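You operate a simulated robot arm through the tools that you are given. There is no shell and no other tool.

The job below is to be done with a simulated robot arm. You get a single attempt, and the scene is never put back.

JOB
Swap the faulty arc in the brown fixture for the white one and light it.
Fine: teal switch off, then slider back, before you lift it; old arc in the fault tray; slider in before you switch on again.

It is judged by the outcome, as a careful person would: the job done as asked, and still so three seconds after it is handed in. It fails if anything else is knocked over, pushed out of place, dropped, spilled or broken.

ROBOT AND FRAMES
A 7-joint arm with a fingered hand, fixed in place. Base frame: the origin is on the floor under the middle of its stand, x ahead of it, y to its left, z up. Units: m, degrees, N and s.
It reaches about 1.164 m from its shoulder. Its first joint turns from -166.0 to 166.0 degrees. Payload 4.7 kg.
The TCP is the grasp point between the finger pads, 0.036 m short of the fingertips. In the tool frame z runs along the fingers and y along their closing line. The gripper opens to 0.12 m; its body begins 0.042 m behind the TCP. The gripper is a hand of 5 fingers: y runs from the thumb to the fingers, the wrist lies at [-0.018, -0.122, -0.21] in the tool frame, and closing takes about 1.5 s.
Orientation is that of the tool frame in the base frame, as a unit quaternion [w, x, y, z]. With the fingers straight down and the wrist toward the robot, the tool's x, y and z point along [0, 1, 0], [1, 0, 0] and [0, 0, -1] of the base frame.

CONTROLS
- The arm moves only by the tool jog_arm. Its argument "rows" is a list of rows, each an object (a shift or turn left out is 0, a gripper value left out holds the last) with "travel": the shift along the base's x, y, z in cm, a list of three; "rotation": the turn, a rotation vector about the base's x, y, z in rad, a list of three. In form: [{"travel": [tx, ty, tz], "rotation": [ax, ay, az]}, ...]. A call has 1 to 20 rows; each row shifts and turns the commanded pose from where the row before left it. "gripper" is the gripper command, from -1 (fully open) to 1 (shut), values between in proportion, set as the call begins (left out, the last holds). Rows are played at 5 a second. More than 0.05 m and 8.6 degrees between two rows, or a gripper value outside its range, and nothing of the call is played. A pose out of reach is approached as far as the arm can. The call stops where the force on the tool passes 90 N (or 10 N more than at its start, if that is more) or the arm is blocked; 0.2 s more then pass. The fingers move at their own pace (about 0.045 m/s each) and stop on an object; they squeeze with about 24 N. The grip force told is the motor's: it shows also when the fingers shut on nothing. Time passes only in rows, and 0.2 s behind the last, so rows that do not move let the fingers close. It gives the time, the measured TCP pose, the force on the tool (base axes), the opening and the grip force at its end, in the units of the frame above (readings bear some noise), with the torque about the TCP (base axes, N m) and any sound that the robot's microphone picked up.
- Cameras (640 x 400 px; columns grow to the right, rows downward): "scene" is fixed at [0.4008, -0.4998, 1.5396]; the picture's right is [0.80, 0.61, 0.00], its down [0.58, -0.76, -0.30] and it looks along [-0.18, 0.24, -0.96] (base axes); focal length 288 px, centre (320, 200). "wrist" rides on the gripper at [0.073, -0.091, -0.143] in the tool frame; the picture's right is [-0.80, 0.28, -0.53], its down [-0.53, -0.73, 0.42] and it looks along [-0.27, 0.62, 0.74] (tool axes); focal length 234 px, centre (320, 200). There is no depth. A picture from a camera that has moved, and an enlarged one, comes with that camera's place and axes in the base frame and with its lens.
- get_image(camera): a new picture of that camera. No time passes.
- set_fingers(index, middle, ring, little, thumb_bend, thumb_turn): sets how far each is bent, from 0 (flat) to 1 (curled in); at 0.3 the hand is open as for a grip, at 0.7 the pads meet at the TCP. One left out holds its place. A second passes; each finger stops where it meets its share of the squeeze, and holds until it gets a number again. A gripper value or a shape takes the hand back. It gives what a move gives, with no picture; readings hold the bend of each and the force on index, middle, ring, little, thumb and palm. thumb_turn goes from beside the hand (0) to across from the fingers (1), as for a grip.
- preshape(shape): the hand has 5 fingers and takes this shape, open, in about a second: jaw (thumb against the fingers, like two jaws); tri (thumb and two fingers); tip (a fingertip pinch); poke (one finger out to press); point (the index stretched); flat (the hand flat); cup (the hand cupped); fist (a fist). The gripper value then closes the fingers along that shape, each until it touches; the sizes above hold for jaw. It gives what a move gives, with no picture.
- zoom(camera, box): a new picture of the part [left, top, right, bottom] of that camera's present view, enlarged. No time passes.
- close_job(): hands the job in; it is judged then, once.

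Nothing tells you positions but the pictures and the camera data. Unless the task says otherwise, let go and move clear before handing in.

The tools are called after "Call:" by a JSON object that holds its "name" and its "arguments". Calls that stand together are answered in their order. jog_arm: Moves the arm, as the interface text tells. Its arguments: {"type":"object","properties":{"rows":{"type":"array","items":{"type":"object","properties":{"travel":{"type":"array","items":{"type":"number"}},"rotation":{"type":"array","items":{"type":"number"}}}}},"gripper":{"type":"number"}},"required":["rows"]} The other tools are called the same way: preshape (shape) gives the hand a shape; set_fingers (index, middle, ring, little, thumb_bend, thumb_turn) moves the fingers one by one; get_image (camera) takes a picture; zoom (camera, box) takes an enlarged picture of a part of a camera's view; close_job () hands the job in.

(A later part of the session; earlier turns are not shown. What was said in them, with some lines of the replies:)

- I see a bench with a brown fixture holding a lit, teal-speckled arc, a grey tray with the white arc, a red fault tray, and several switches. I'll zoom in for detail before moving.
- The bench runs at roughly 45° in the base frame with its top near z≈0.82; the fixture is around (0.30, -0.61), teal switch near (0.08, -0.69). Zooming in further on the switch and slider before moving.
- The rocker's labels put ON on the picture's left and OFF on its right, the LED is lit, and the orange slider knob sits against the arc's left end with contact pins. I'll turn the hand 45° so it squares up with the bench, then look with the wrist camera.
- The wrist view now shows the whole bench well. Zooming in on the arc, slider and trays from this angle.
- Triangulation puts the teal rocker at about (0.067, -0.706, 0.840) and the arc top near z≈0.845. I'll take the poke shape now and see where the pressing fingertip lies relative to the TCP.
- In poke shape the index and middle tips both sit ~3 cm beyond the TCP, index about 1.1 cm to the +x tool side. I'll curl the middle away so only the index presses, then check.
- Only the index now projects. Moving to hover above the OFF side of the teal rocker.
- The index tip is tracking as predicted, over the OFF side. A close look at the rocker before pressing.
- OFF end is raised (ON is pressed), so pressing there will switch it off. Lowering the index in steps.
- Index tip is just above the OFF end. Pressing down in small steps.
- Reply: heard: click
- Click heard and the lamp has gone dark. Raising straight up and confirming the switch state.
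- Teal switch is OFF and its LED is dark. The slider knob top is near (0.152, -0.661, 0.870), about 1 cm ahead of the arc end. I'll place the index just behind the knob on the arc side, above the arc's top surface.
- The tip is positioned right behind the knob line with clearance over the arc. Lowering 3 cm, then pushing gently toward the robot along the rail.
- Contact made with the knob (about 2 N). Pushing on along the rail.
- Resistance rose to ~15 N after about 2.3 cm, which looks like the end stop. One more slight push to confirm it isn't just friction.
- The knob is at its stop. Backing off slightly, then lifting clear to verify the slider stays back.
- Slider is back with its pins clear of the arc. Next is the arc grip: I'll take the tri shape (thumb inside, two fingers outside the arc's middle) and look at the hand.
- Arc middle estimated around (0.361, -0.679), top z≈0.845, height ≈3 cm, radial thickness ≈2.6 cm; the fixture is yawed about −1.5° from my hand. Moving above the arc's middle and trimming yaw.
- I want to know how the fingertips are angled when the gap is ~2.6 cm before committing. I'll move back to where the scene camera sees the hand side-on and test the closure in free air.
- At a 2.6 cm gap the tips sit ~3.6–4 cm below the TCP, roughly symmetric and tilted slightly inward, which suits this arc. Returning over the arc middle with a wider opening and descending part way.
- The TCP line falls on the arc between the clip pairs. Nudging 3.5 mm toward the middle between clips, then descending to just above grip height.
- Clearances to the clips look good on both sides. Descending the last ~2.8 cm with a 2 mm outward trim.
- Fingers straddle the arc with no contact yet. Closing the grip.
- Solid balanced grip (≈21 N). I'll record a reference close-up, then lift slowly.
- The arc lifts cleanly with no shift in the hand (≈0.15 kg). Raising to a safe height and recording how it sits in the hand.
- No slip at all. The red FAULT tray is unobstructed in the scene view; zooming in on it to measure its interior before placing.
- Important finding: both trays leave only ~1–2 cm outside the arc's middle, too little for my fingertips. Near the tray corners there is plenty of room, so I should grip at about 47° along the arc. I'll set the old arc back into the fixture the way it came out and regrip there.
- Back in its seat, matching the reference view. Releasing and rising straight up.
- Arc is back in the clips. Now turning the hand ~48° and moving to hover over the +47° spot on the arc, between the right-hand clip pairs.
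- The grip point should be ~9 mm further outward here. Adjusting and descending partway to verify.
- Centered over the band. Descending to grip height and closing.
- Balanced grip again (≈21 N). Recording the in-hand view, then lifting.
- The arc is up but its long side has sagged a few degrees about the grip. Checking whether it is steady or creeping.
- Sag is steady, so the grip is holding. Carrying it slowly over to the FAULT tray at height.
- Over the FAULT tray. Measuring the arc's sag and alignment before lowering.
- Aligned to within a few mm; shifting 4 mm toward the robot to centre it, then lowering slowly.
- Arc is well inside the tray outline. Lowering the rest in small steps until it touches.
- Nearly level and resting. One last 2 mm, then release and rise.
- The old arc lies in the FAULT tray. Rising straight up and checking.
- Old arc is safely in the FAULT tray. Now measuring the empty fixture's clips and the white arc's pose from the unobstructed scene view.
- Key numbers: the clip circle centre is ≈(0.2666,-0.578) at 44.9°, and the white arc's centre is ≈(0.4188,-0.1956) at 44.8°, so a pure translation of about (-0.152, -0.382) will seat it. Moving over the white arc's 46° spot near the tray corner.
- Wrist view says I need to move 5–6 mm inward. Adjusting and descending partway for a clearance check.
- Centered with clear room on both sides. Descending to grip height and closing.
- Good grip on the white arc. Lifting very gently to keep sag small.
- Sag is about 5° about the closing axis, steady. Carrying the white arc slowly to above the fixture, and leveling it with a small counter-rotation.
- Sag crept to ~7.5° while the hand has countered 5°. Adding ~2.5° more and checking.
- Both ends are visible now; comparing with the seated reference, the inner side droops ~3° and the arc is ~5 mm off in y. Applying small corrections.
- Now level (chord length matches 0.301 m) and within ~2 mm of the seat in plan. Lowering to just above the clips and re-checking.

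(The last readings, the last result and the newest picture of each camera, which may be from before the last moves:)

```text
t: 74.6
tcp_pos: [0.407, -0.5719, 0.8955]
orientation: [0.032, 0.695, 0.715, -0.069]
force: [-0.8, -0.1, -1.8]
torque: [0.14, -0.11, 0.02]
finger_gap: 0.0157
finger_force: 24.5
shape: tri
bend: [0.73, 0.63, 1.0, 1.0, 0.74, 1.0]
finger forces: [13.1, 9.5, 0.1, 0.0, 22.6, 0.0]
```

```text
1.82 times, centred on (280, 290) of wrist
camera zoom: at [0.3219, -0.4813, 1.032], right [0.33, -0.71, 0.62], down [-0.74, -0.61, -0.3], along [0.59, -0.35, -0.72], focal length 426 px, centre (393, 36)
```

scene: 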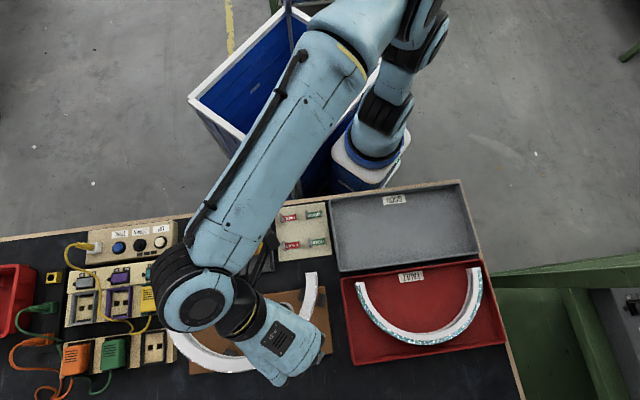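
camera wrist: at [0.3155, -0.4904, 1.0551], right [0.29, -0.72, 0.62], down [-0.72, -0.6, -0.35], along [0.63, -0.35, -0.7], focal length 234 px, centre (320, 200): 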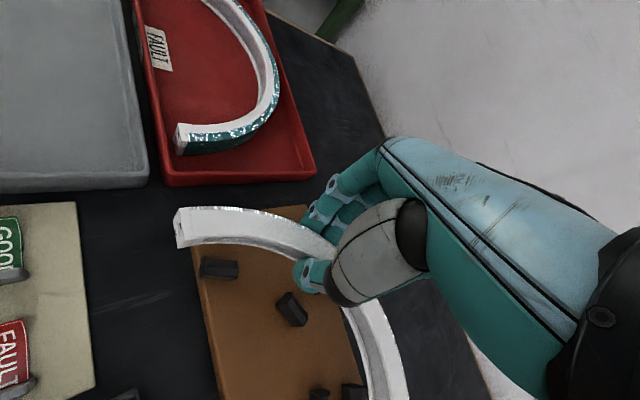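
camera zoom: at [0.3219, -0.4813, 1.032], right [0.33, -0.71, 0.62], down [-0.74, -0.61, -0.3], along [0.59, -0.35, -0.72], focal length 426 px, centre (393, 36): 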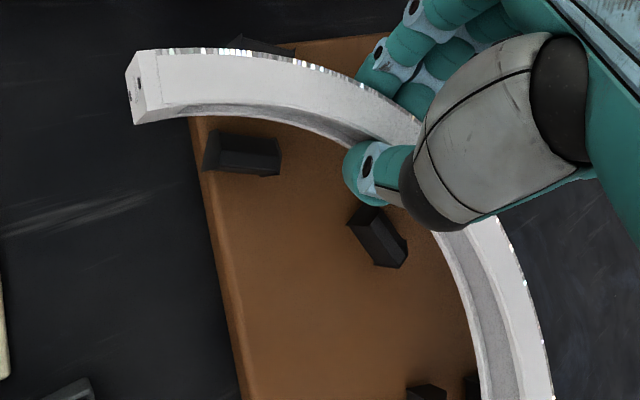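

Within 1 mm and 0.1° of the target. Lowering into the clips in small steps while watching force.

Call:
{"name": "jog_arm", "arguments": {"rows": [{"travel": [0, -0.05, -0.3]}, {"travel": [0, 0, -0.4]}, {"travel": [0, 0, -0.4]}, {"travel": [0, 0, -0.3]}]}}

Call:
{"name": "zoom", "arguments": {"camera": "scene", "box": [180, 260, 340, 380]}}

Call:
{"name": "zoom", "arguments": {"camera": "wrist", "box": [120, 180, 440, 400]}}

```text
t: 75.6
tcp_pos: [0.4079, -0.5724, 0.8826]
orientation: [0.033, 0.695, 0.715, -0.068]
force: [-0.9, -0.6, -1.6]
torque: [0.12, -0.12, 0.02]
finger_gap: 0.0159
finger_force: 24.4
shape: tri
bend: [0.73, 0.63, 1.0, 1.0, 0.74, 1.0]
finger forces: [13.1, 9.6, 0.1, 0.0, 22.6, 0.0]
```

```text
3.33 times, centred on (260, 320) of scene
camera zoom: at [0.4008, -0.4998, 1.5396], right [0.8, 0.61, 0.0], down [0.58, -0.76, -0.3], along [-0.18, 0.24, -0.96], focal length 960 px, centre (520, -200)
```

zoom: 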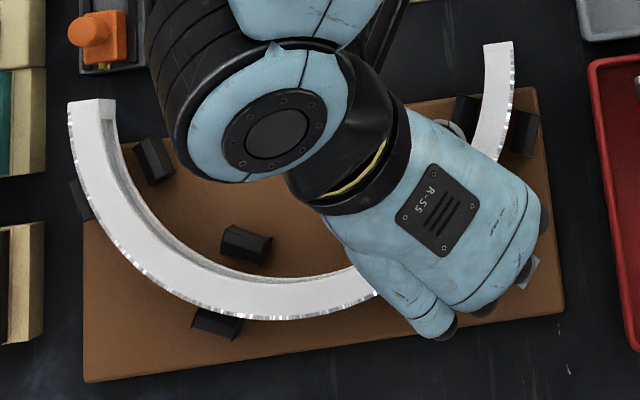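

```text
1.82 times, centred on (280, 290) of wrist
camera zoom: at [0.3217, -0.482, 1.0183], right [0.33, -0.71, 0.62], down [-0.74, -0.6, -0.3], along [0.59, -0.36, -0.72], focal length 426 px, centre (393, 36)
```

zoom: 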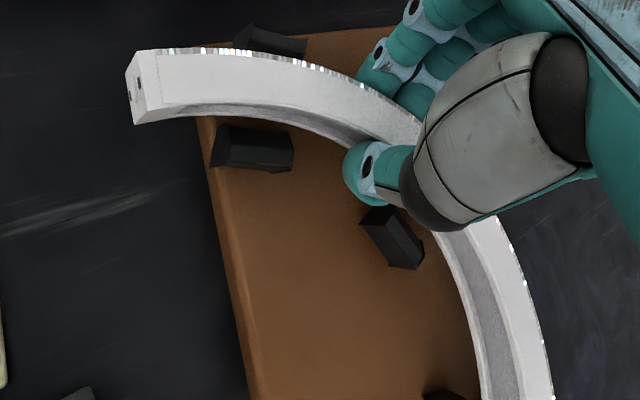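

Call:
{"name": "jog_arm", "arguments": {"rows": [{"travel": [0, 0, -0.3]}, {"travel": [0, 0, -0.3]}, {"travel": [0, 0, -0.3]}]}}

Call:
{"name": "zoom", "arguments": {"camera": "scene", "box": [180, 260, 340, 380]}}

Call:
{"name": "zoom", "arguments": {"camera": "wrist", "box": [120, 180, 440, 400]}}

```text
t: 76.4
tcp_pos: [0.4083, -0.5699, 0.8725]
orientation: [0.032, 0.695, 0.715, -0.069]
force: [-0.1, -0.3, -2.4]
torque: [0.15, -0.13, 0.02]
finger_gap: 0.0158
finger_force: 23.7
shape: tri
bend: [0.73, 0.63, 1.0, 1.0, 0.74, 1.0]
finger forces: [13.2, 9.6, 0.1, 0.1, 22.6, 0.0]
```

```text
3.33 times, centred on (260, 320) of scene
camera zoom: at [0.4008, -0.4998, 1.5396], right [0.8, 0.61, 0.0], down [0.58, -0.76, -0.3], along [-0.18, 0.24, -0.96], focal length 960 px, centre (520, -200)
```

zoom: 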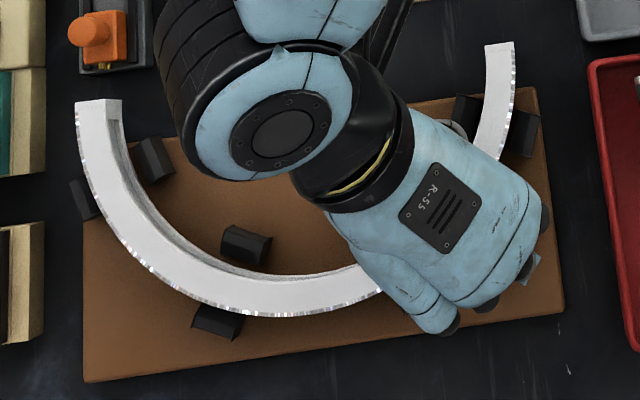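

```text
1.82 times, centred on (280, 290) of wrist
camera zoom: at [0.3221, -0.4816, 1.0089], right [0.33, -0.71, 0.62], down [-0.74, -0.61, -0.31], along [0.59, -0.35, -0.72], focal length 426 px, centre (393, 36)
```

zoom: 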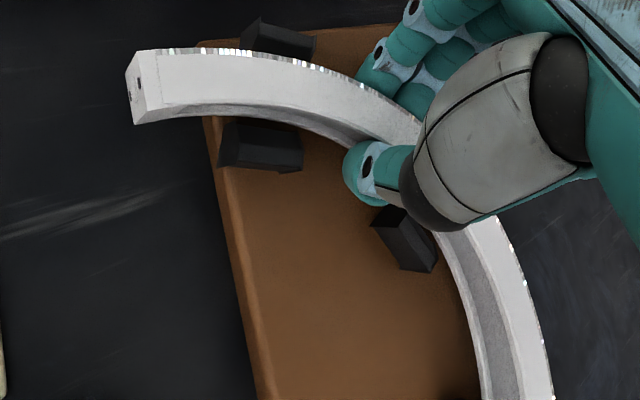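

Call:
{"name": "jog_arm", "arguments": {"rows": [{"travel": [0, -0.1, -0.3]}, {"travel": [0, 0, -0.3]}]}}

Call:
{"name": "zoom", "arguments": {"camera": "scene", "box": [180, 260, 340, 380]}}

Call:
{"name": "zoom", "arguments": {"camera": "wrist", "box": [120, 180, 440, 400]}}

```text
t: 77.0
tcp_pos: [0.408, -0.5719, 0.867]
orientation: [0.033, 0.695, 0.715, -0.068]
force: [-0.4, 0.7, -1.5]
torque: [0.13, -0.16, -0.02]
finger_gap: 0.0155
finger_force: 24.7
shape: tri
bend: [0.73, 0.63, 1.0, 1.0, 0.74, 1.0]
finger forces: [13.1, 9.6, 0.1, 0.1, 22.7, 0.0]
```

```text
3.33 times, centred on (260, 320) of scene
camera zoom: at [0.4008, -0.4998, 1.5396], right [0.8, 0.61, 0.0], down [0.58, -0.76, -0.3], along [-0.18, 0.24, -0.96], focal length 960 px, centre (520, -200)
```

zoom: 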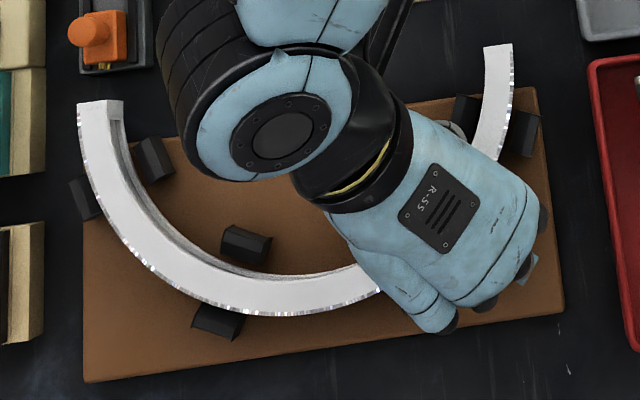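

```text
1.82 times, centred on (280, 290) of wrist
camera zoom: at [0.3218, -0.4828, 1.0032], right [0.33, -0.71, 0.62], down [-0.74, -0.6, -0.3], along [0.59, -0.36, -0.72], focal length 426 px, centre (393, 36)
```

zoom: 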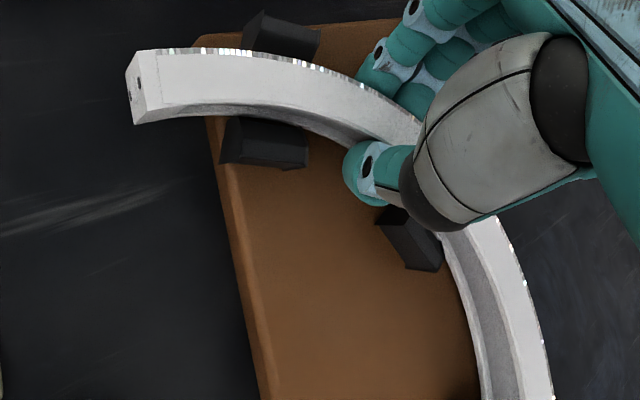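

Pixel match with the original seated pose is nearly exact. A few more millimetres down.

Call:
{"name": "jog_arm", "arguments": {"rows": [{"travel": [0, 0, -0.2]}, {"travel": [0, 0, -0.2]}]}}

Call:
{"name": "jog_arm", "arguments": {"rows": [{"travel": [0, 0, -0.2]}, {"travel": [0, 0, 0]}]}}

Call:
{"name": "zoom", "arguments": {"camera": "scene", "box": [180, 260, 340, 380]}}

Call:
{"name": "zoom", "arguments": {"camera": "wrist", "box": [120, 180, 440, 400]}}

```text
t: 77.6
tcp_pos: [0.4085, -0.5721, 0.8638]
orientation: [0.033, 0.695, 0.715, -0.069]
force: [0.2, 1.5, 6.2]
torque: [0.21, -0.13, 0.01]
finger_gap: 0.0159
finger_force: 23.6
shape: tri
bend: [0.73, 0.63, 1.0, 1.0, 0.74, 1.0]
finger forces: [14.2, 9.6, 0.0, 0.0, 23.4, 0.0]
```

```text
t: 78.2
tcp_pos: [0.4089, -0.5726, 0.8627]
orientation: [0.035, 0.695, 0.715, -0.072]
force: [1.1, 2.9, 21.7]
torque: [0.16, -0.07, 0.02]
finger_gap: 0.0165
finger_force: 23.9
shape: tri
bend: [0.73, 0.63, 1.0, 1.0, 0.74, 1.0]
finger forces: [16.3, 10.9, 0.0, 0.0, 26.2, 0.0]
```

```text
3.33 times, centred on (260, 320) of scene
camera zoom: at [0.4008, -0.4998, 1.5396], right [0.8, 0.61, 0.0], down [0.58, -0.76, -0.3], along [-0.18, 0.24, -0.96], focal length 960 px, centre (520, -200)
```

zoom: 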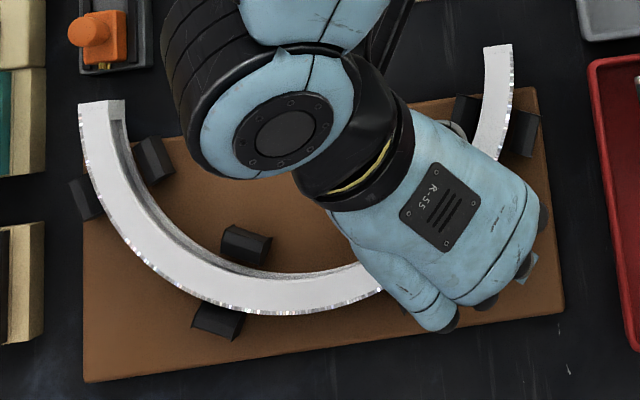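

```text
1.82 times, centred on (280, 290) of wrist
camera zoom: at [0.3217, -0.4824, 0.9989], right [0.33, -0.71, 0.62], down [-0.74, -0.61, -0.3], along [0.59, -0.36, -0.72], focal length 426 px, centre (393, 36)
```

zoom: 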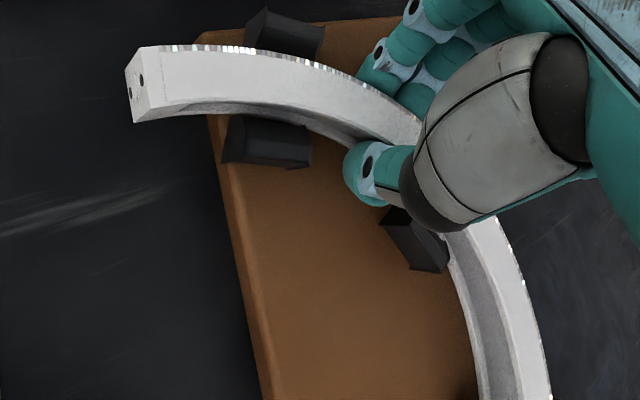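

Contact felt (≈22 N) exactly where the seat should be, and the arc sits between all clip pairs. Easing off 1.5 mm, then releasing.

Call:
{"name": "jog_arm", "arguments": {"rows": [{"travel": [0, 0, 0.15]}, {"travel": [0, 0, 0]}]}}

Call:
{"name": "jog_arm", "arguments": {"rows": [{"travel": [0, 0, 0]}, {"travel": [0, 0, 0]}, {"travel": [0, 0, 0]}, {"travel": [0, 0, 0]}, {"travel": [0, 0, 0]}], "gripper": 0.1}}

Call:
{"name": "zoom", "arguments": {"camera": "scene", "box": [180, 260, 340, 380]}}

Call:
{"name": "zoom", "arguments": {"camera": "wrist", "box": [120, 180, 440, 400]}}

```text
t: 78.8
tcp_pos: [0.4077, -0.5734, 0.8637]
orientation: [0.034, 0.694, 0.715, -0.069]
force: [2.2, -0.9, 18.6]
torque: [0.11, -0.14, -0.01]
finger_gap: 0.0164
finger_force: 24.1
shape: tri
bend: [0.73, 0.63, 1.0, 1.0, 0.74, 1.0]
finger forces: [16.4, 11.5, 0.0, 0.0, 25.4, 0.1]
```

```text
t: 80.0
tcp_pos: [0.4087, -0.572, 0.8633]
orientation: [0.032, 0.695, 0.715, -0.068]
force: [-0.1, 0.0, -0.4]
torque: [0.01, -0.02, 0.0]
finger_gap: 0.0535
finger_force: 0.0
shape: tri
bend: [0.74, 0.47, 0.99, 0.99, 0.72, 1.0]
finger forces: [0.0, 0.0, 0.0, 0.1, 0.0, 0.0]
```

```text
3.33 times, centred on (260, 320) of scene
camera zoom: at [0.4008, -0.4998, 1.5396], right [0.8, 0.61, 0.0], down [0.58, -0.76, -0.3], along [-0.18, 0.24, -0.96], focal length 960 px, centre (520, -200)
```

zoom: 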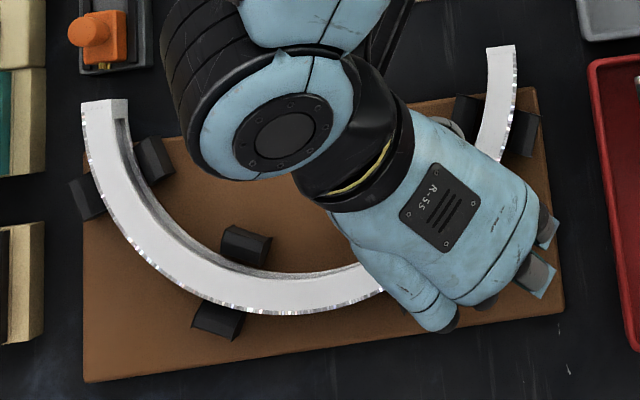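

```text
1.82 times, centred on (280, 290) of wrist
camera zoom: at [0.3218, -0.4828, 0.9987], right [0.33, -0.71, 0.62], down [-0.74, -0.61, -0.3], along [0.59, -0.35, -0.72], focal length 426 px, centre (393, 36)
```

zoom: 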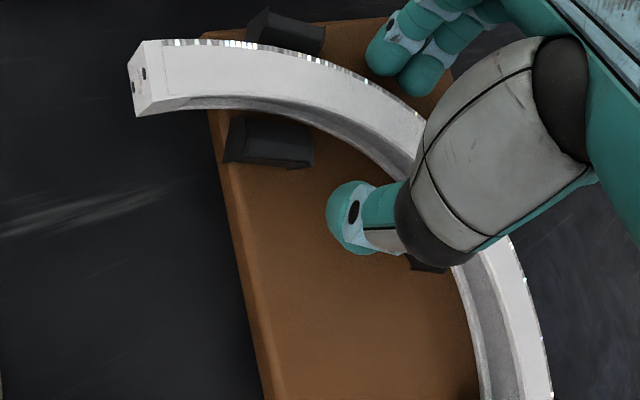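

Released; the arc stayed in place. Rising straight up, then leveling the hand.

Call:
{"name": "jog_arm", "arguments": {"rows": [{"travel": [0, 0, 1.0]}, {"travel": [0, 0, 2.0]}, {"travel": [0, 0, 3.0]}, {"travel": [0, 0, 4.0]}, {"travel": [0, 0, 4.0]}, {"travel": [-3.0, 3.0, 0], "rotation": [0.05, -0.025, 0]}, {"travel": [-3.0, 3.0, 0], "rotation": [0.05, -0.025, 0]}, {"travel": [-3.0, 3.0, 0], "rotation": [0.045, 0, 0]}, {"travel": [-3.0, 3.0, 0]}, {"travel": [-3.0, 3.0, 0]}]}}

Call:
{"name": "zoom", "arguments": {"camera": "scene", "box": [180, 260, 340, 380]}}

Call:
{"name": "get_image", "arguments": {"camera": "wrist"}}

Call:
{"name": "get_image", "arguments": {"camera": "scene"}}

```text
t: 82.2
tcp_pos: [0.2572, -0.4231, 1.0032]
orientation: [0.0, 0.698, 0.716, 0.001]
force: [-0.2, -0.5, 0.0]
torque: [0.0, 0.01, 0.0]
finger_gap: 0.0536
finger_force: 0.0
shape: tri
bend: [0.74, 0.47, 0.99, 0.99, 0.72, 1.0]
finger forces: [0.0, 0.0, 0.1, 0.0, 0.0, 0.0]
```

```text
3.33 times, centred on (260, 320) of scene
camera zoom: at [0.4008, -0.4998, 1.5396], right [0.8, 0.61, 0.0], down [0.58, -0.76, -0.3], along [-0.18, 0.24, -0.96], focal length 960 px, centre (520, -200)
```

zoom: 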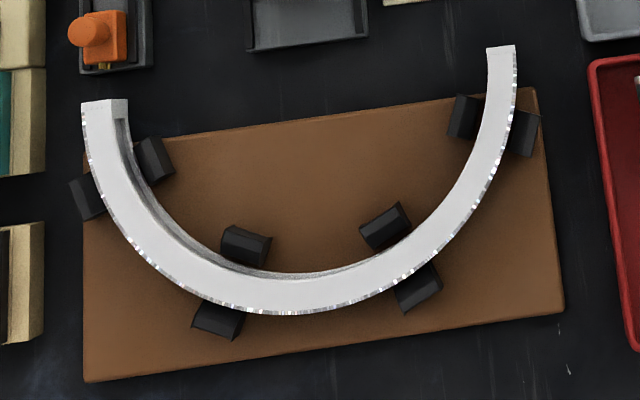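

```text
taken
camera wrist: at [0.1641, -0.3529, 1.1464], right [0.3, -0.8, 0.52], down [-0.72, -0.55, -0.43], along [0.63, -0.25, -0.74], focal length 234 px, centre (320, 200)
```

wrist: 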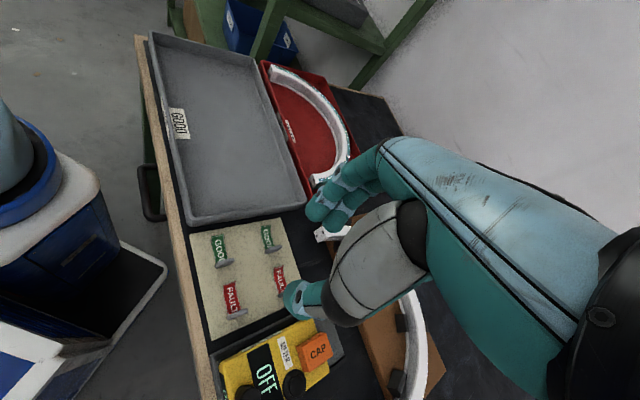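

```text
taken
```

scene: 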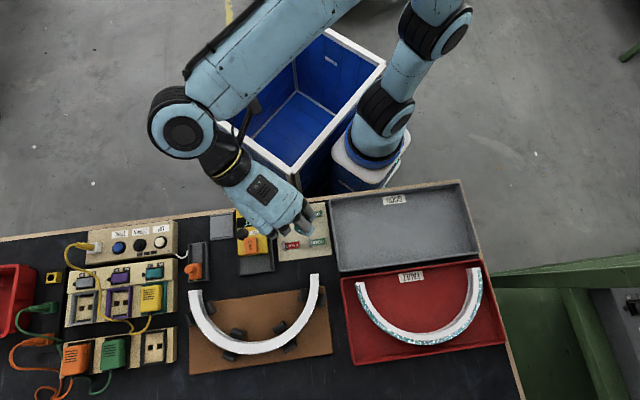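

The white arc is seated; its end corners match the original's to within ~2 px. Now moving back toward the slider and reshaping the hand to the single-finger poke.

Call:
{"name": "jog_arm", "arguments": {"rows": [{"travel": [-2.13, -3.0, 0.5], "rotation": [0, 0, -0.1157]}, {"travel": [-2.13, -3.0, 0.5], "rotation": [0, 0, -0.1157]}, {"travel": [-2.13, -3.0, 0], "rotation": [0, 0, -0.1157]}, {"travel": [-2.13, -3.0, 0], "rotation": [0, 0, -0.1157]}, {"travel": [-2.13, -3.0, 0], "rotation": [0, 0, -0.1157]}, {"travel": [-2.13, -3.0, 0], "rotation": [0, 0, -0.1157]}, {"travel": [-2.13, -3.0, 0], "rotation": [0, 0, -0.1157]}]}}

Call:
{"name": "preshape", "arguments": {"shape": "poke"}}

Call:
{"name": "set_fingers", "arguments": {"middle": 1.0}}

Call:
{"name": "get_image", "arguments": {"camera": "wrist"}}

Call:
{"name": "zoom", "arguments": {"camera": "scene", "box": [100, 200, 260, 320]}}

```text
t: 83.8
tcp_pos: [0.1097, -0.6346, 1.0129]
orientation: [0.001, 0.924, 0.383, 0.001]
force: [-0.2, 0.0, 0.8]
torque: [-0.04, -0.01, 0.0]
finger_gap: 0.0537
finger_force: 0.0
shape: tri
bend: [0.74, 0.47, 0.99, 0.99, 0.72, 1.0]
finger forces: [0.1, 0.1, 0.0, 0.0, 0.1, 0.1]
```

```text
t: 84.7
tcp_pos: [0.1105, -0.6335, 1.012]
orientation: [0.0, 0.923, 0.385, 0.0]
force: [-0.6, -0.6, 0.4]
torque: [0.01, -0.03, 0.01]
finger_gap: 0.0
finger_force: 0.0
shape: poke
bend: [0.7, 0.7, 0.99, 0.99, 1.0, 1.0]
finger forces: [0.2, 0.0, 0.0, 0.0, 0.0, 0.1]
```

```text
t: 85.7
tcp_pos: [0.1096, -0.633, 1.0122]
orientation: [-0.001, 0.924, 0.383, 0.0]
force: [0.9, -0.5, 1.5]
torque: [-0.03, -0.04, -0.01]
finger_gap: 0.0386
finger_force: 0.0
shape: fingers
bend: [0.7, 1.0, 0.99, 0.99, 1.0, 1.0]
finger forces: [0.1, 0.0, 0.1, 0.0, 0.0, 0.1]
```

```text
taken
camera wrist: at [0.0952, -0.5178, 1.1562], right [-0.37, -0.77, 0.53], down [-0.89, 0.14, -0.42], along [0.25, -0.63, -0.74], focal length 234 px, centre (320, 200)
```

wrist: 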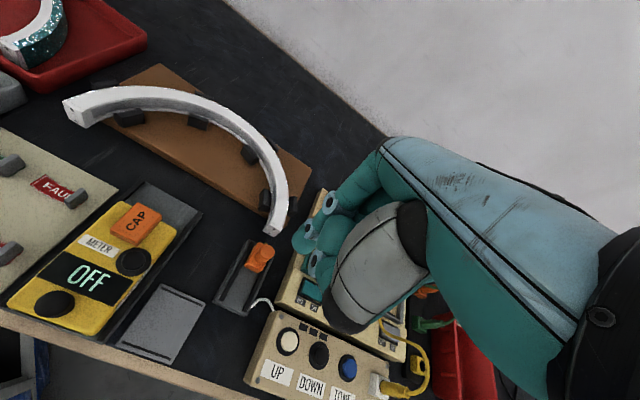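

```text
3.33 times, centred on (180, 260) of scene
camera zoom: at [0.4008, -0.4998, 1.5396], right [0.8, 0.61, 0.0], down [0.58, -0.76, -0.3], along [-0.18, 0.24, -0.96], focal length 960 px, centre (787, 0)
```

zoom: 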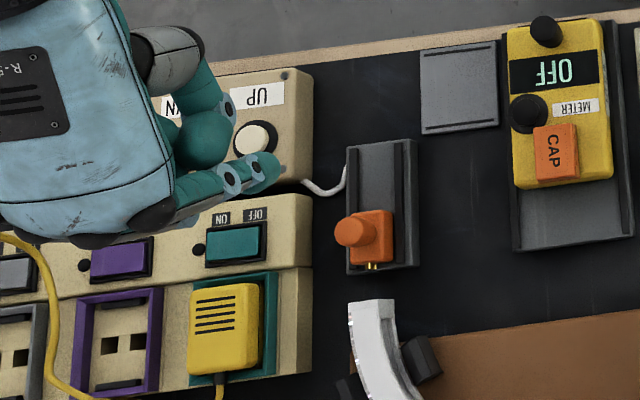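

Knob now at about (0.138, -0.642). Lowering the index on its robot side, then checking before pushing it in.

Call:
{"name": "jog_arm", "arguments": {"rows": [{"travel": [-0.15, 0.15, -4.0]}, {"travel": [0, 0, -4.0]}, {"travel": [0, 0, -2.5]}, {"travel": [0, 0, -1.3]}, {"travel": [0, 0, 0]}]}}

Call:
{"name": "zoom", "arguments": {"camera": "scene", "box": [140, 220, 260, 340]}}

Call:
{"name": "zoom", "arguments": {"camera": "wrist", "box": [200, 150, 400, 330]}}

```text
t: 86.9
tcp_pos: [0.1081, -0.6307, 0.8938]
orientation: [0.001, 0.924, 0.383, 0.0]
force: [0.1, 0.2, 0.6]
torque: [0.0, 0.02, 0.01]
finger_gap: 0.0386
finger_force: 0.1
shape: fingers
bend: [0.7, 1.0, 0.99, 0.99, 1.0, 1.0]
finger forces: [0.0, 0.0, 0.1, 0.0, 0.0, 0.0]
```

```text
3.33 times, centred on (200, 280) of scene
camera zoom: at [0.4008, -0.4998, 1.5396], right [0.8, 0.61, 0.0], down [0.58, -0.76, -0.3], along [-0.18, 0.24, -0.96], focal length 960 px, centre (720, -67)
```

zoom: 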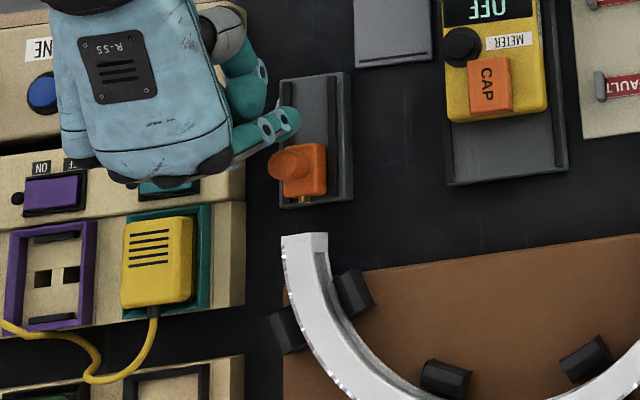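

```text
2.22 times, centred on (300, 240) of wrist
camera zoom: at [0.094, -0.5156, 1.0377], right [-0.37, -0.77, 0.53], down [-0.89, 0.14, -0.42], along [0.25, -0.63, -0.74], focal length 520 px, centre (364, 111)
```

zoom: 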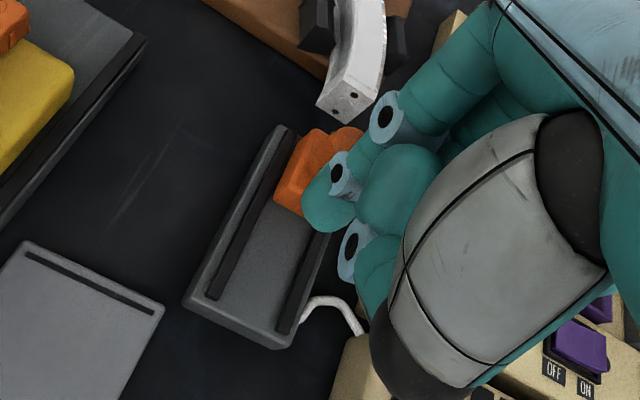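

Index is behind the knob, and the white arc's end shows its two contact holes facing the slider pins. Pushing the slider in.

Call:
{"name": "jog_arm", "arguments": {"rows": [{"travel": [0.35, -0.35, 0]}, {"travel": [0.35, -0.35, 0]}, {"travel": [0.35, -0.35, 0]}, {"travel": [0.35, -0.35, 0]}]}}

Call:
{"name": "zoom", "arguments": {"camera": "scene", "box": [140, 220, 260, 340]}}

Call:
{"name": "zoom", "arguments": {"camera": "wrist", "box": [200, 150, 400, 330]}}

```text
t: 87.9
tcp_pos: [0.1208, -0.6438, 0.8945]
orientation: [0.001, 0.924, 0.383, 0.0]
force: [-0.3, 0.6, -0.5]
torque: [0.02, 0.02, 0.02]
finger_gap: 0.0373
finger_force: 0.5
shape: fingers
bend: [0.7, 1.0, 0.99, 0.99, 1.0, 1.0]
finger forces: [1.5, 0.0, 0.1, 0.0, 0.0, 0.0]
```

```text
3.33 times, centred on (200, 280) of scene
camera zoom: at [0.4008, -0.4998, 1.5396], right [0.8, 0.61, 0.0], down [0.58, -0.76, -0.3], along [-0.18, 0.24, -0.96], focal length 960 px, centre (720, -67)
```

zoom: 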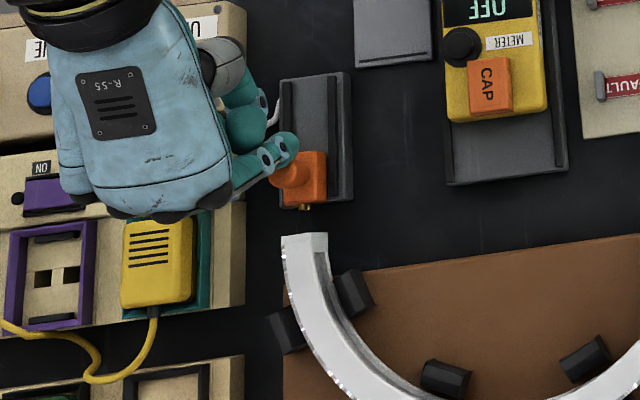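

```text
2.22 times, centred on (300, 240) of wrist
camera zoom: at [0.1081, -0.5296, 1.0377], right [-0.37, -0.77, 0.53], down [-0.89, 0.14, -0.42], along [0.25, -0.63, -0.74], focal length 520 px, centre (364, 111)
```

zoom: 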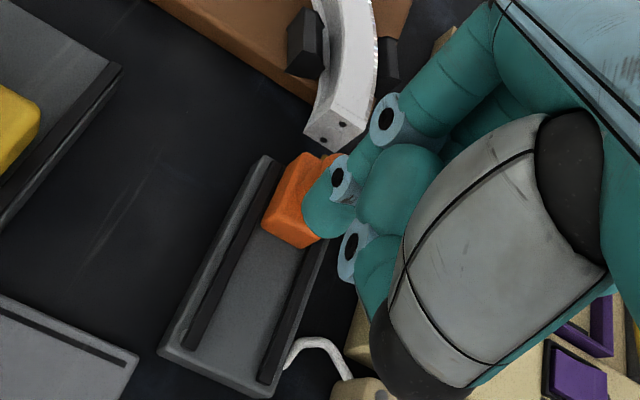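

The slider is moving with light force. Continuing in small steps and watching pin alignment.

Call:
{"name": "jog_arm", "arguments": {"rows": [{"travel": [0.3, -0.3, 0]}, {"travel": [0.3, -0.3, 0]}, {"travel": [0.25, -0.25, 0]}]}}

Call:
{"name": "zoom", "arguments": {"camera": "scene", "box": [170, 240, 250, 320]}}

Call:
{"name": "zoom", "arguments": {"camera": "wrist", "box": [240, 150, 360, 260]}}

```text
t: 88.7
tcp_pos: [0.1319, -0.6535, 0.8938]
orientation: [0.0, 0.923, 0.384, 0.0]
force: [0.1, -0.2, 0.0]
torque: [0.03, -0.03, -0.02]
finger_gap: 0.0384
finger_force: 0.1
shape: fingers
bend: [0.7, 1.0, 0.99, 0.99, 1.0, 1.0]
finger forces: [0.1, 0.0, 0.1, 0.0, 0.0, 0.0]
```

```text
5.00 times, centred on (210, 280) of scene
camera zoom: at [0.4008, -0.4998, 1.5396], right [0.8, 0.61, 0.0], down [0.58, -0.76, -0.3], along [-0.18, 0.24, -0.96], focal length 1441 px, centre (870, -200)
```

zoom: 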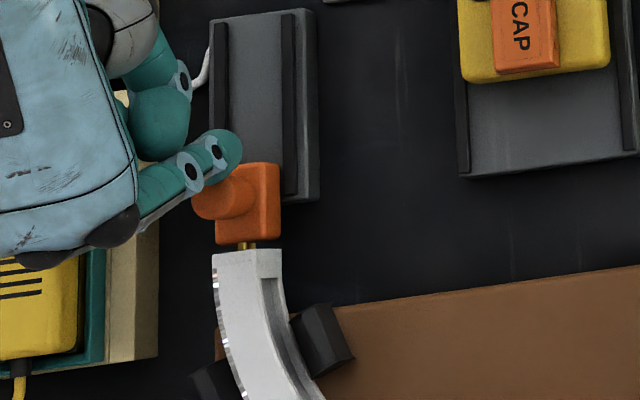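

```text
3.64 times, centred on (300, 205) of wrist
camera zoom: at [0.117, -0.538, 1.0378], right [-0.37, -0.77, 0.53], down [-0.89, 0.14, -0.42], along [0.25, -0.63, -0.74], focal length 852 px, centre (393, 182)
```

zoom: 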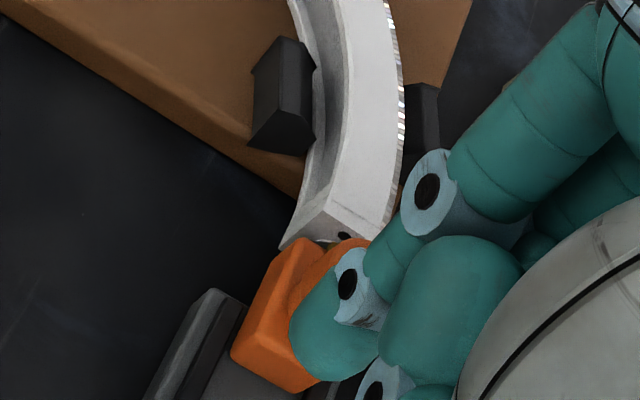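

The slider looks fully home (same pixels as at the start). A gentle nudge to confirm it's against its stop.

Call:
{"name": "jog_arm", "arguments": {"rows": [{"travel": [0.12, -0.12, 0]}, {"travel": [0.12, -0.12, 0]}, {"travel": [0.12, -0.12, 0]}]}}

Call:
{"name": "zoom", "arguments": {"camera": "scene", "box": [170, 240, 250, 320]}}

```text
t: 89.5
tcp_pos: [0.1329, -0.6558, 0.8933]
orientation: [0.0, 0.924, 0.383, 0.0]
force: [-2.2, 2.3, -0.4]
torque: [0.08, 0.02, 0.07]
finger_gap: 0.0373
finger_force: 0.9
shape: fingers
bend: [0.7, 1.0, 0.99, 0.99, 1.0, 1.0]
finger forces: [2.6, 0.0, 0.0, 0.0, 0.1, 0.1]
```

```text
5.00 times, centred on (210, 280) of scene
camera zoom: at [0.4008, -0.4998, 1.5396], right [0.8, 0.61, 0.0], down [0.58, -0.76, -0.3], along [-0.18, 0.24, -0.96], focal length 1441 px, centre (870, -200)
```

zoom: 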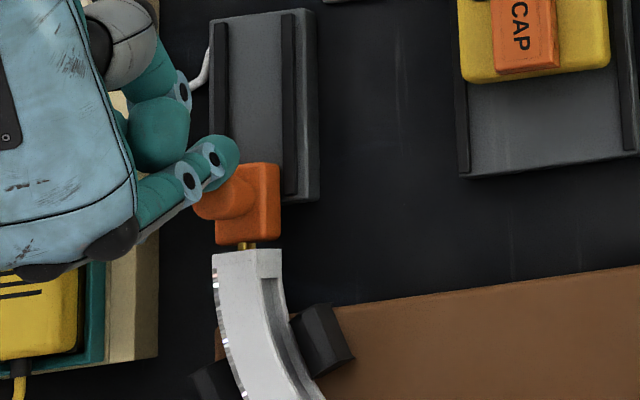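

Call:
{"name": "jog_arm", "arguments": {"rows": [{"travel": [0.12, -0.12, 0]}, {"travel": [0.0, 0.0, 0]}]}}

Call:
{"name": "zoom", "arguments": {"camera": "scene", "box": [170, 240, 250, 320]}}

Call:
{"name": "zoom", "arguments": {"camera": "scene", "box": [180, 260, 340, 380]}}

```text
t: 90.1
tcp_pos: [0.1342, -0.6588, 0.8945]
orientation: [0.0, 0.923, 0.384, 0.0]
force: [-2.8, 4.1, -2.0]
torque: [0.1, 0.07, 0.05]
finger_gap: 0.0364
finger_force: 2.2
shape: fingers
bend: [0.7, 1.0, 0.99, 0.99, 1.0, 1.0]
finger forces: [4.3, 0.1, 0.0, 0.0, 0.0, 0.1]
```

```text
5.00 times, centred on (210, 280) of scene
camera zoom: at [0.4008, -0.4998, 1.5396], right [0.8, 0.61, 0.0], down [0.58, -0.76, -0.3], along [-0.18, 0.24, -0.96], focal length 1441 px, centre (870, -200)
```

zoom: 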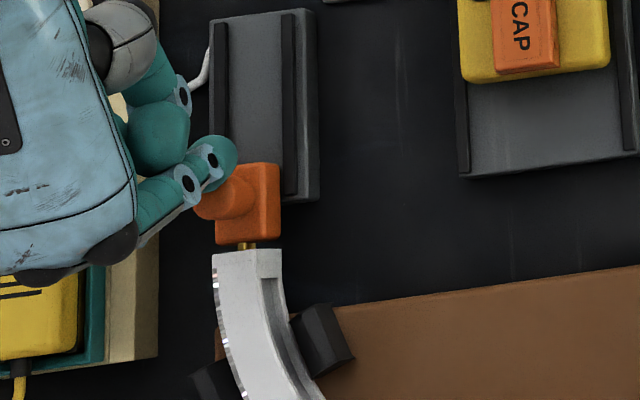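

```text
3.33 times, centred on (260, 320) of scene
camera zoom: at [0.4008, -0.4998, 1.5396], right [0.8, 0.61, 0.0], down [0.58, -0.76, -0.3], along [-0.18, 0.24, -0.96], focal length 960 px, centre (520, -200)
```

zoom: 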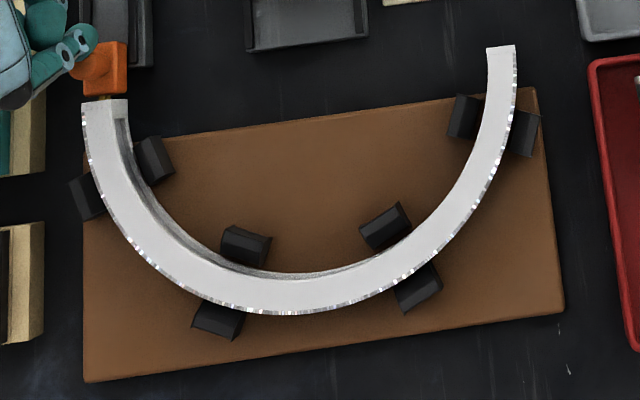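

Slider is firmly home and the arc hasn't shifted. Backing off, lifting, and moving to hover over the ON side of the teal rocker.

Call:
{"name": "jog_arm", "arguments": {"rows": [{"travel": [-0.4, 0.4, 0]}, {"travel": [-0.4, 0.4, 0]}, {"travel": [0, 0, 3.0]}, {"travel": [0, 0, 4.0]}, {"travel": [-2.5, -2.35, 0.5]}, {"travel": [-2.5, -2.35, 0]}, {"travel": [-2.3, -2.35, 0]}]}}

Call:
{"name": "zoom", "arguments": {"camera": "scene", "box": [100, 210, 220, 320]}}

Call:
{"name": "zoom", "arguments": {"camera": "wrist", "box": [200, 180, 360, 320]}}

```text
t: 91.7
tcp_pos: [0.053, -0.7213, 0.9684]
orientation: [0.0, 0.923, 0.384, 0.001]
force: [0.3, 0.1, 0.4]
torque: [0.01, 0.05, -0.02]
finger_gap: 0.0382
finger_force: 0.1
shape: fingers
bend: [0.7, 1.0, 0.99, 0.99, 1.0, 1.0]
finger forces: [0.0, 0.0, 0.0, 0.0, 0.0, 0.0]
```

```text
3.64 times, centred on (160, 265) of scene
camera zoom: at [0.4008, -0.4998, 1.5396], right [0.8, 0.61, 0.0], down [0.58, -0.76, -0.3], along [-0.18, 0.24, -0.96], focal length 1048 px, centre (902, -36)
```

zoom: 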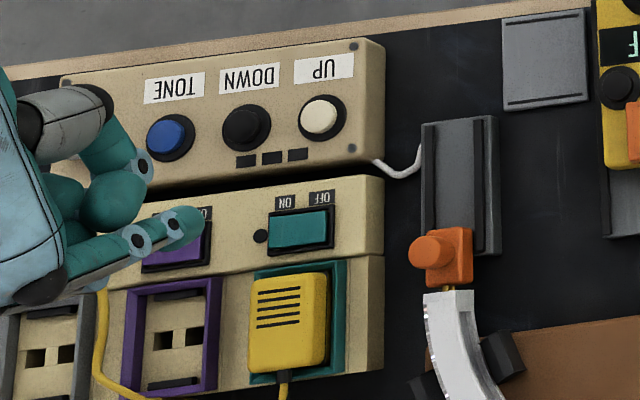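

```text
2.86 times, centred on (280, 250) of wrist
camera zoom: at [0.0398, -0.6055, 1.1127], right [-0.37, -0.77, 0.53], down [-0.89, 0.14, -0.43], along [0.25, -0.63, -0.74], focal length 669 px, centre (434, 57)
```

zoom: 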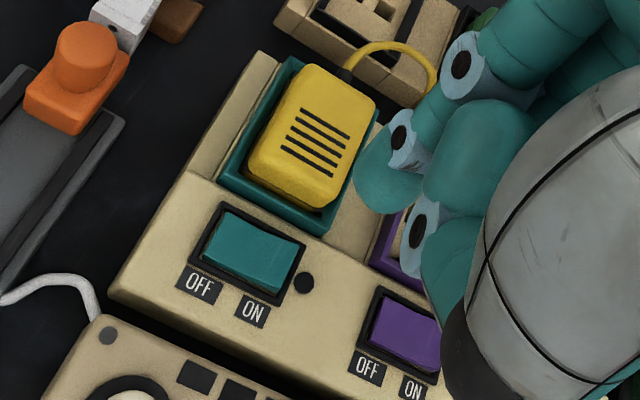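

The tip is lined up over the ON half. Shifting 2 mm further toward ON and lowering to press.

Call:
{"name": "jog_arm", "arguments": {"rows": [{"travel": [-0.18, -0.18, -3.0]}, {"travel": [0, 0, -3.0]}, {"travel": [0, 0, -2.0]}, {"travel": [0, 0, -0.7]}, {"travel": [0, 0, 0]}]}}

Call:
{"name": "zoom", "arguments": {"camera": "scene", "box": [110, 220, 210, 320]}}

```text
t: 92.9
tcp_pos: [0.0525, -0.7235, 0.8824]
orientation: [0.0, 0.923, 0.384, 0.0]
force: [0.6, -0.4, 0.2]
torque: [0.03, -0.01, 0.0]
finger_gap: 0.0383
finger_force: 0.1
shape: fingers
bend: [0.7, 1.0, 0.99, 0.99, 1.0, 1.0]
finger forces: [0.1, 0.0, 0.1, 0.1, 0.0, 0.1]
```

```text
4.00 times, centred on (160, 270) of scene
camera zoom: at [0.4008, -0.4998, 1.5396], right [0.8, 0.61, 0.0], down [0.58, -0.76, -0.3], along [-0.18, 0.24, -0.96], focal length 1152 px, centre (960, -80)
```

zoom: 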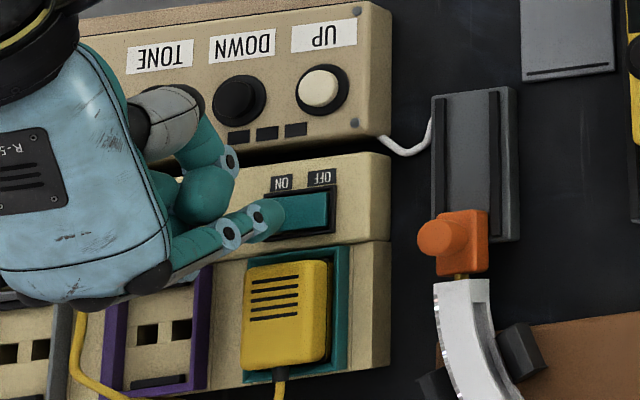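

The tip lands well on the ON half (about 8 mm from its end). Pressing.

Call:
{"name": "jog_arm", "arguments": {"rows": [{"travel": [0, 0, -0.3]}, {"travel": [0, 0, -0.3]}, {"travel": [0, 0, -0.3]}]}}

Call:
{"name": "zoom", "arguments": {"camera": "scene", "box": [110, 220, 310, 360]}}

```text
t: 93.7
tcp_pos: [0.0528, -0.7223, 0.8729]
orientation: [0.001, 0.924, 0.383, 0.0]
force: [0.3, -1.0, 1.5]
torque: [0.01, -0.03, 0.0]
finger_gap: 0.038
finger_force: 0.9
shape: fingers
bend: [0.7, 1.0, 0.99, 0.99, 1.0, 1.0]
finger forces: [1.5, 0.0, 0.1, 0.1, 0.0, 0.0]
heard: click
```

```text
2.86 times, centred on (210, 290) of scene
camera zoom: at [0.4008, -0.4998, 1.5396], right [0.8, 0.61, 0.0], down [0.58, -0.76, -0.3], along [-0.18, 0.24, -0.96], focal length 823 px, centre (634, -57)
```

zoom: 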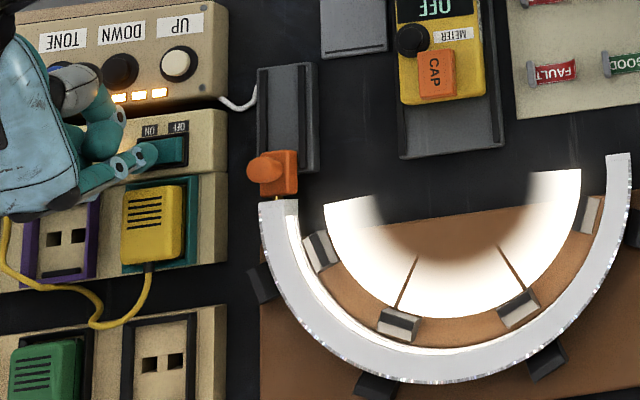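

The switch clicked and the white arc lit up. Raising the hand clear and checking that it stays lit without flicker.

Call:
{"name": "jog_arm", "arguments": {"rows": [{"travel": [0, 0, 2.0]}, {"travel": [0, 0, 4.0]}, {"travel": [0, 0, 4.0]}, {"travel": [0, 0, 4.0]}, {"travel": [-2.5, 2.5, 2.0]}, {"travel": [-2.5, 2.5, 0]}, {"travel": [-2.5, 2.5, 0]}, {"travel": [-2.5, 2.5, 0]}]}}

Call:
{"name": "get_image", "arguments": {"camera": "scene"}}

Call:
{"name": "jog_arm", "arguments": {"rows": [{"travel": [0, 0, 0]}, {"travel": [0, 0, 0]}, {"travel": [0, 0, 0]}, {"travel": [0, 0, 0]}, {"travel": [0, 0, 0]}, {"travel": [0, 0, 0]}, {"travel": [0, 0, 0]}, {"travel": [0, 0, 0]}, {"travel": [0, 0, 0]}, {"travel": [0, 0, 0]}]}}

Call:
{"name": "zoom", "arguments": {"camera": "scene", "box": [110, 220, 340, 390]}}

Call:
{"name": "zoom", "arguments": {"camera": "scene", "box": [320, 170, 520, 380]}}

Call:
{"name": "get_image", "arguments": {"camera": "wrist"}}

```text
t: 95.5
tcp_pos: [-0.0472, -0.6224, 1.0339]
orientation: [0.0, 0.923, 0.385, 0.0]
force: [1.4, 0.2, -0.6]
torque: [0.0, 0.0, 0.02]
finger_gap: 0.0385
finger_force: 0.2
shape: fingers
bend: [0.7, 1.0, 0.99, 0.99, 1.0, 1.0]
finger forces: [0.1, 0.0, 0.0, 0.0, 0.1, 0.1]
```

```text
taken
```

scene: 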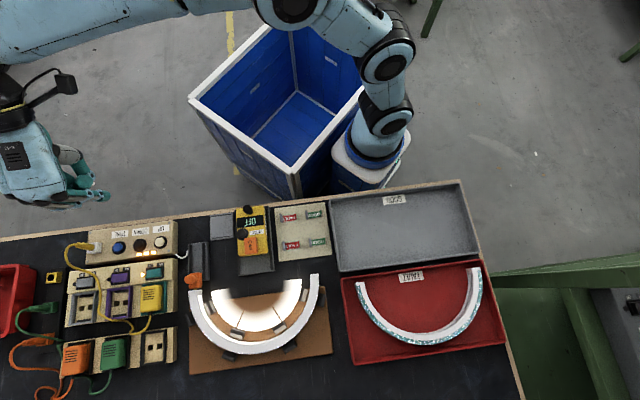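

```text
t: 97.7
tcp_pos: [-0.047, -0.6227, 1.034]
orientation: [0.0, 0.924, 0.383, 0.0]
force: [0.0, 0.0, -0.7]
torque: [0.0, 0.04, 0.02]
finger_gap: 0.0384
finger_force: 0.0
shape: fingers
bend: [0.7, 1.0, 0.99, 0.99, 1.0, 1.0]
finger forces: [0.0, 0.1, 0.0, 0.0, 0.0, 0.1]
```

```text
2.35 times, centred on (225, 305) of scene
camera zoom: at [0.4008, -0.4998, 1.5396], right [0.8, 0.61, 0.0], down [0.58, -0.76, -0.3], along [-0.18, 0.24, -0.96], focal length 678 px, centre (544, -47)
```

zoom: 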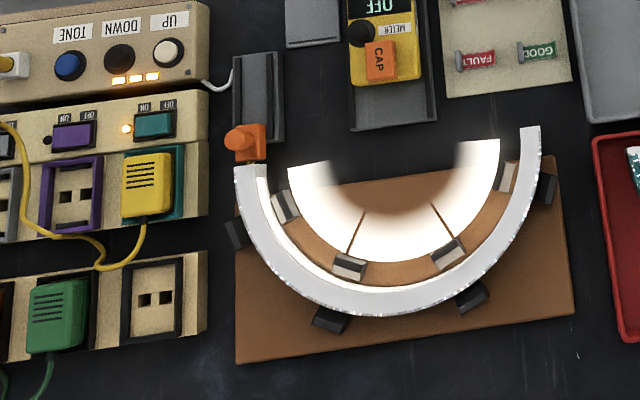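

```text
1.90 times, centred on (420, 275) of scene
camera zoom: at [0.4008, -0.4998, 1.5396], right [0.8, 0.61, 0.0], down [0.58, -0.76, -0.3], along [-0.18, 0.24, -0.96], focal length 549 px, centre (130, 57)
```

zoom: 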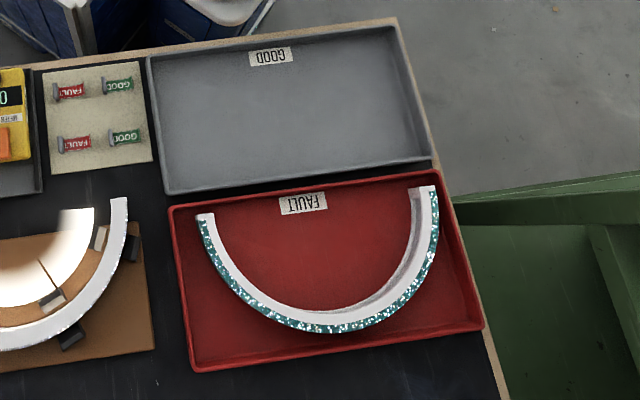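

```text
taken
camera wrist: at [-0.0607, -0.5075, 1.1775], right [-0.37, -0.77, 0.53], down [-0.89, 0.14, -0.42], along [0.25, -0.63, -0.74], focal length 234 px, centre (320, 200)
```

wrist: 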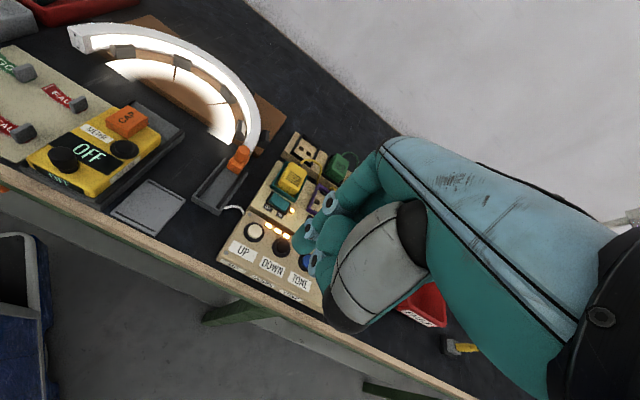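

The white arc is lit steadily in the brown fixture. The slider is in, the teal switch is ON, the old arc lies in the FAULT tray, and nothing else has moved. My hand is clear, so I'm handing the job in.

Call:
{"name": "close_job", "arguments": {}}

```text
The job is handed in.
```

The white arc is in the brown fixture and lit. It stayed on with no flicker in each picture I took over the 4 seconds before I handed the job in.

I followed the order you gave:
1. **Before lifting:** I switched the teal switch off, then pushed the slider back to its stop.
2. **Old arc:** it is lying flat in the FAULT tray.
3. **New arc:** it sits between all the clips, within about 2 mm of where the old one was.
4. **Before switching on:** I pushed the slider in against its stop, then switched the teal switch on.

I lifted the old arc twice. My first grip, at its middle, left no room for my fingers inside the FAULT tray. I put it back in the clips, gripped it nearer one end and carried it over. The switch was off and the slider back the whole time.

In the final pictures everything else on the bench was where it started.
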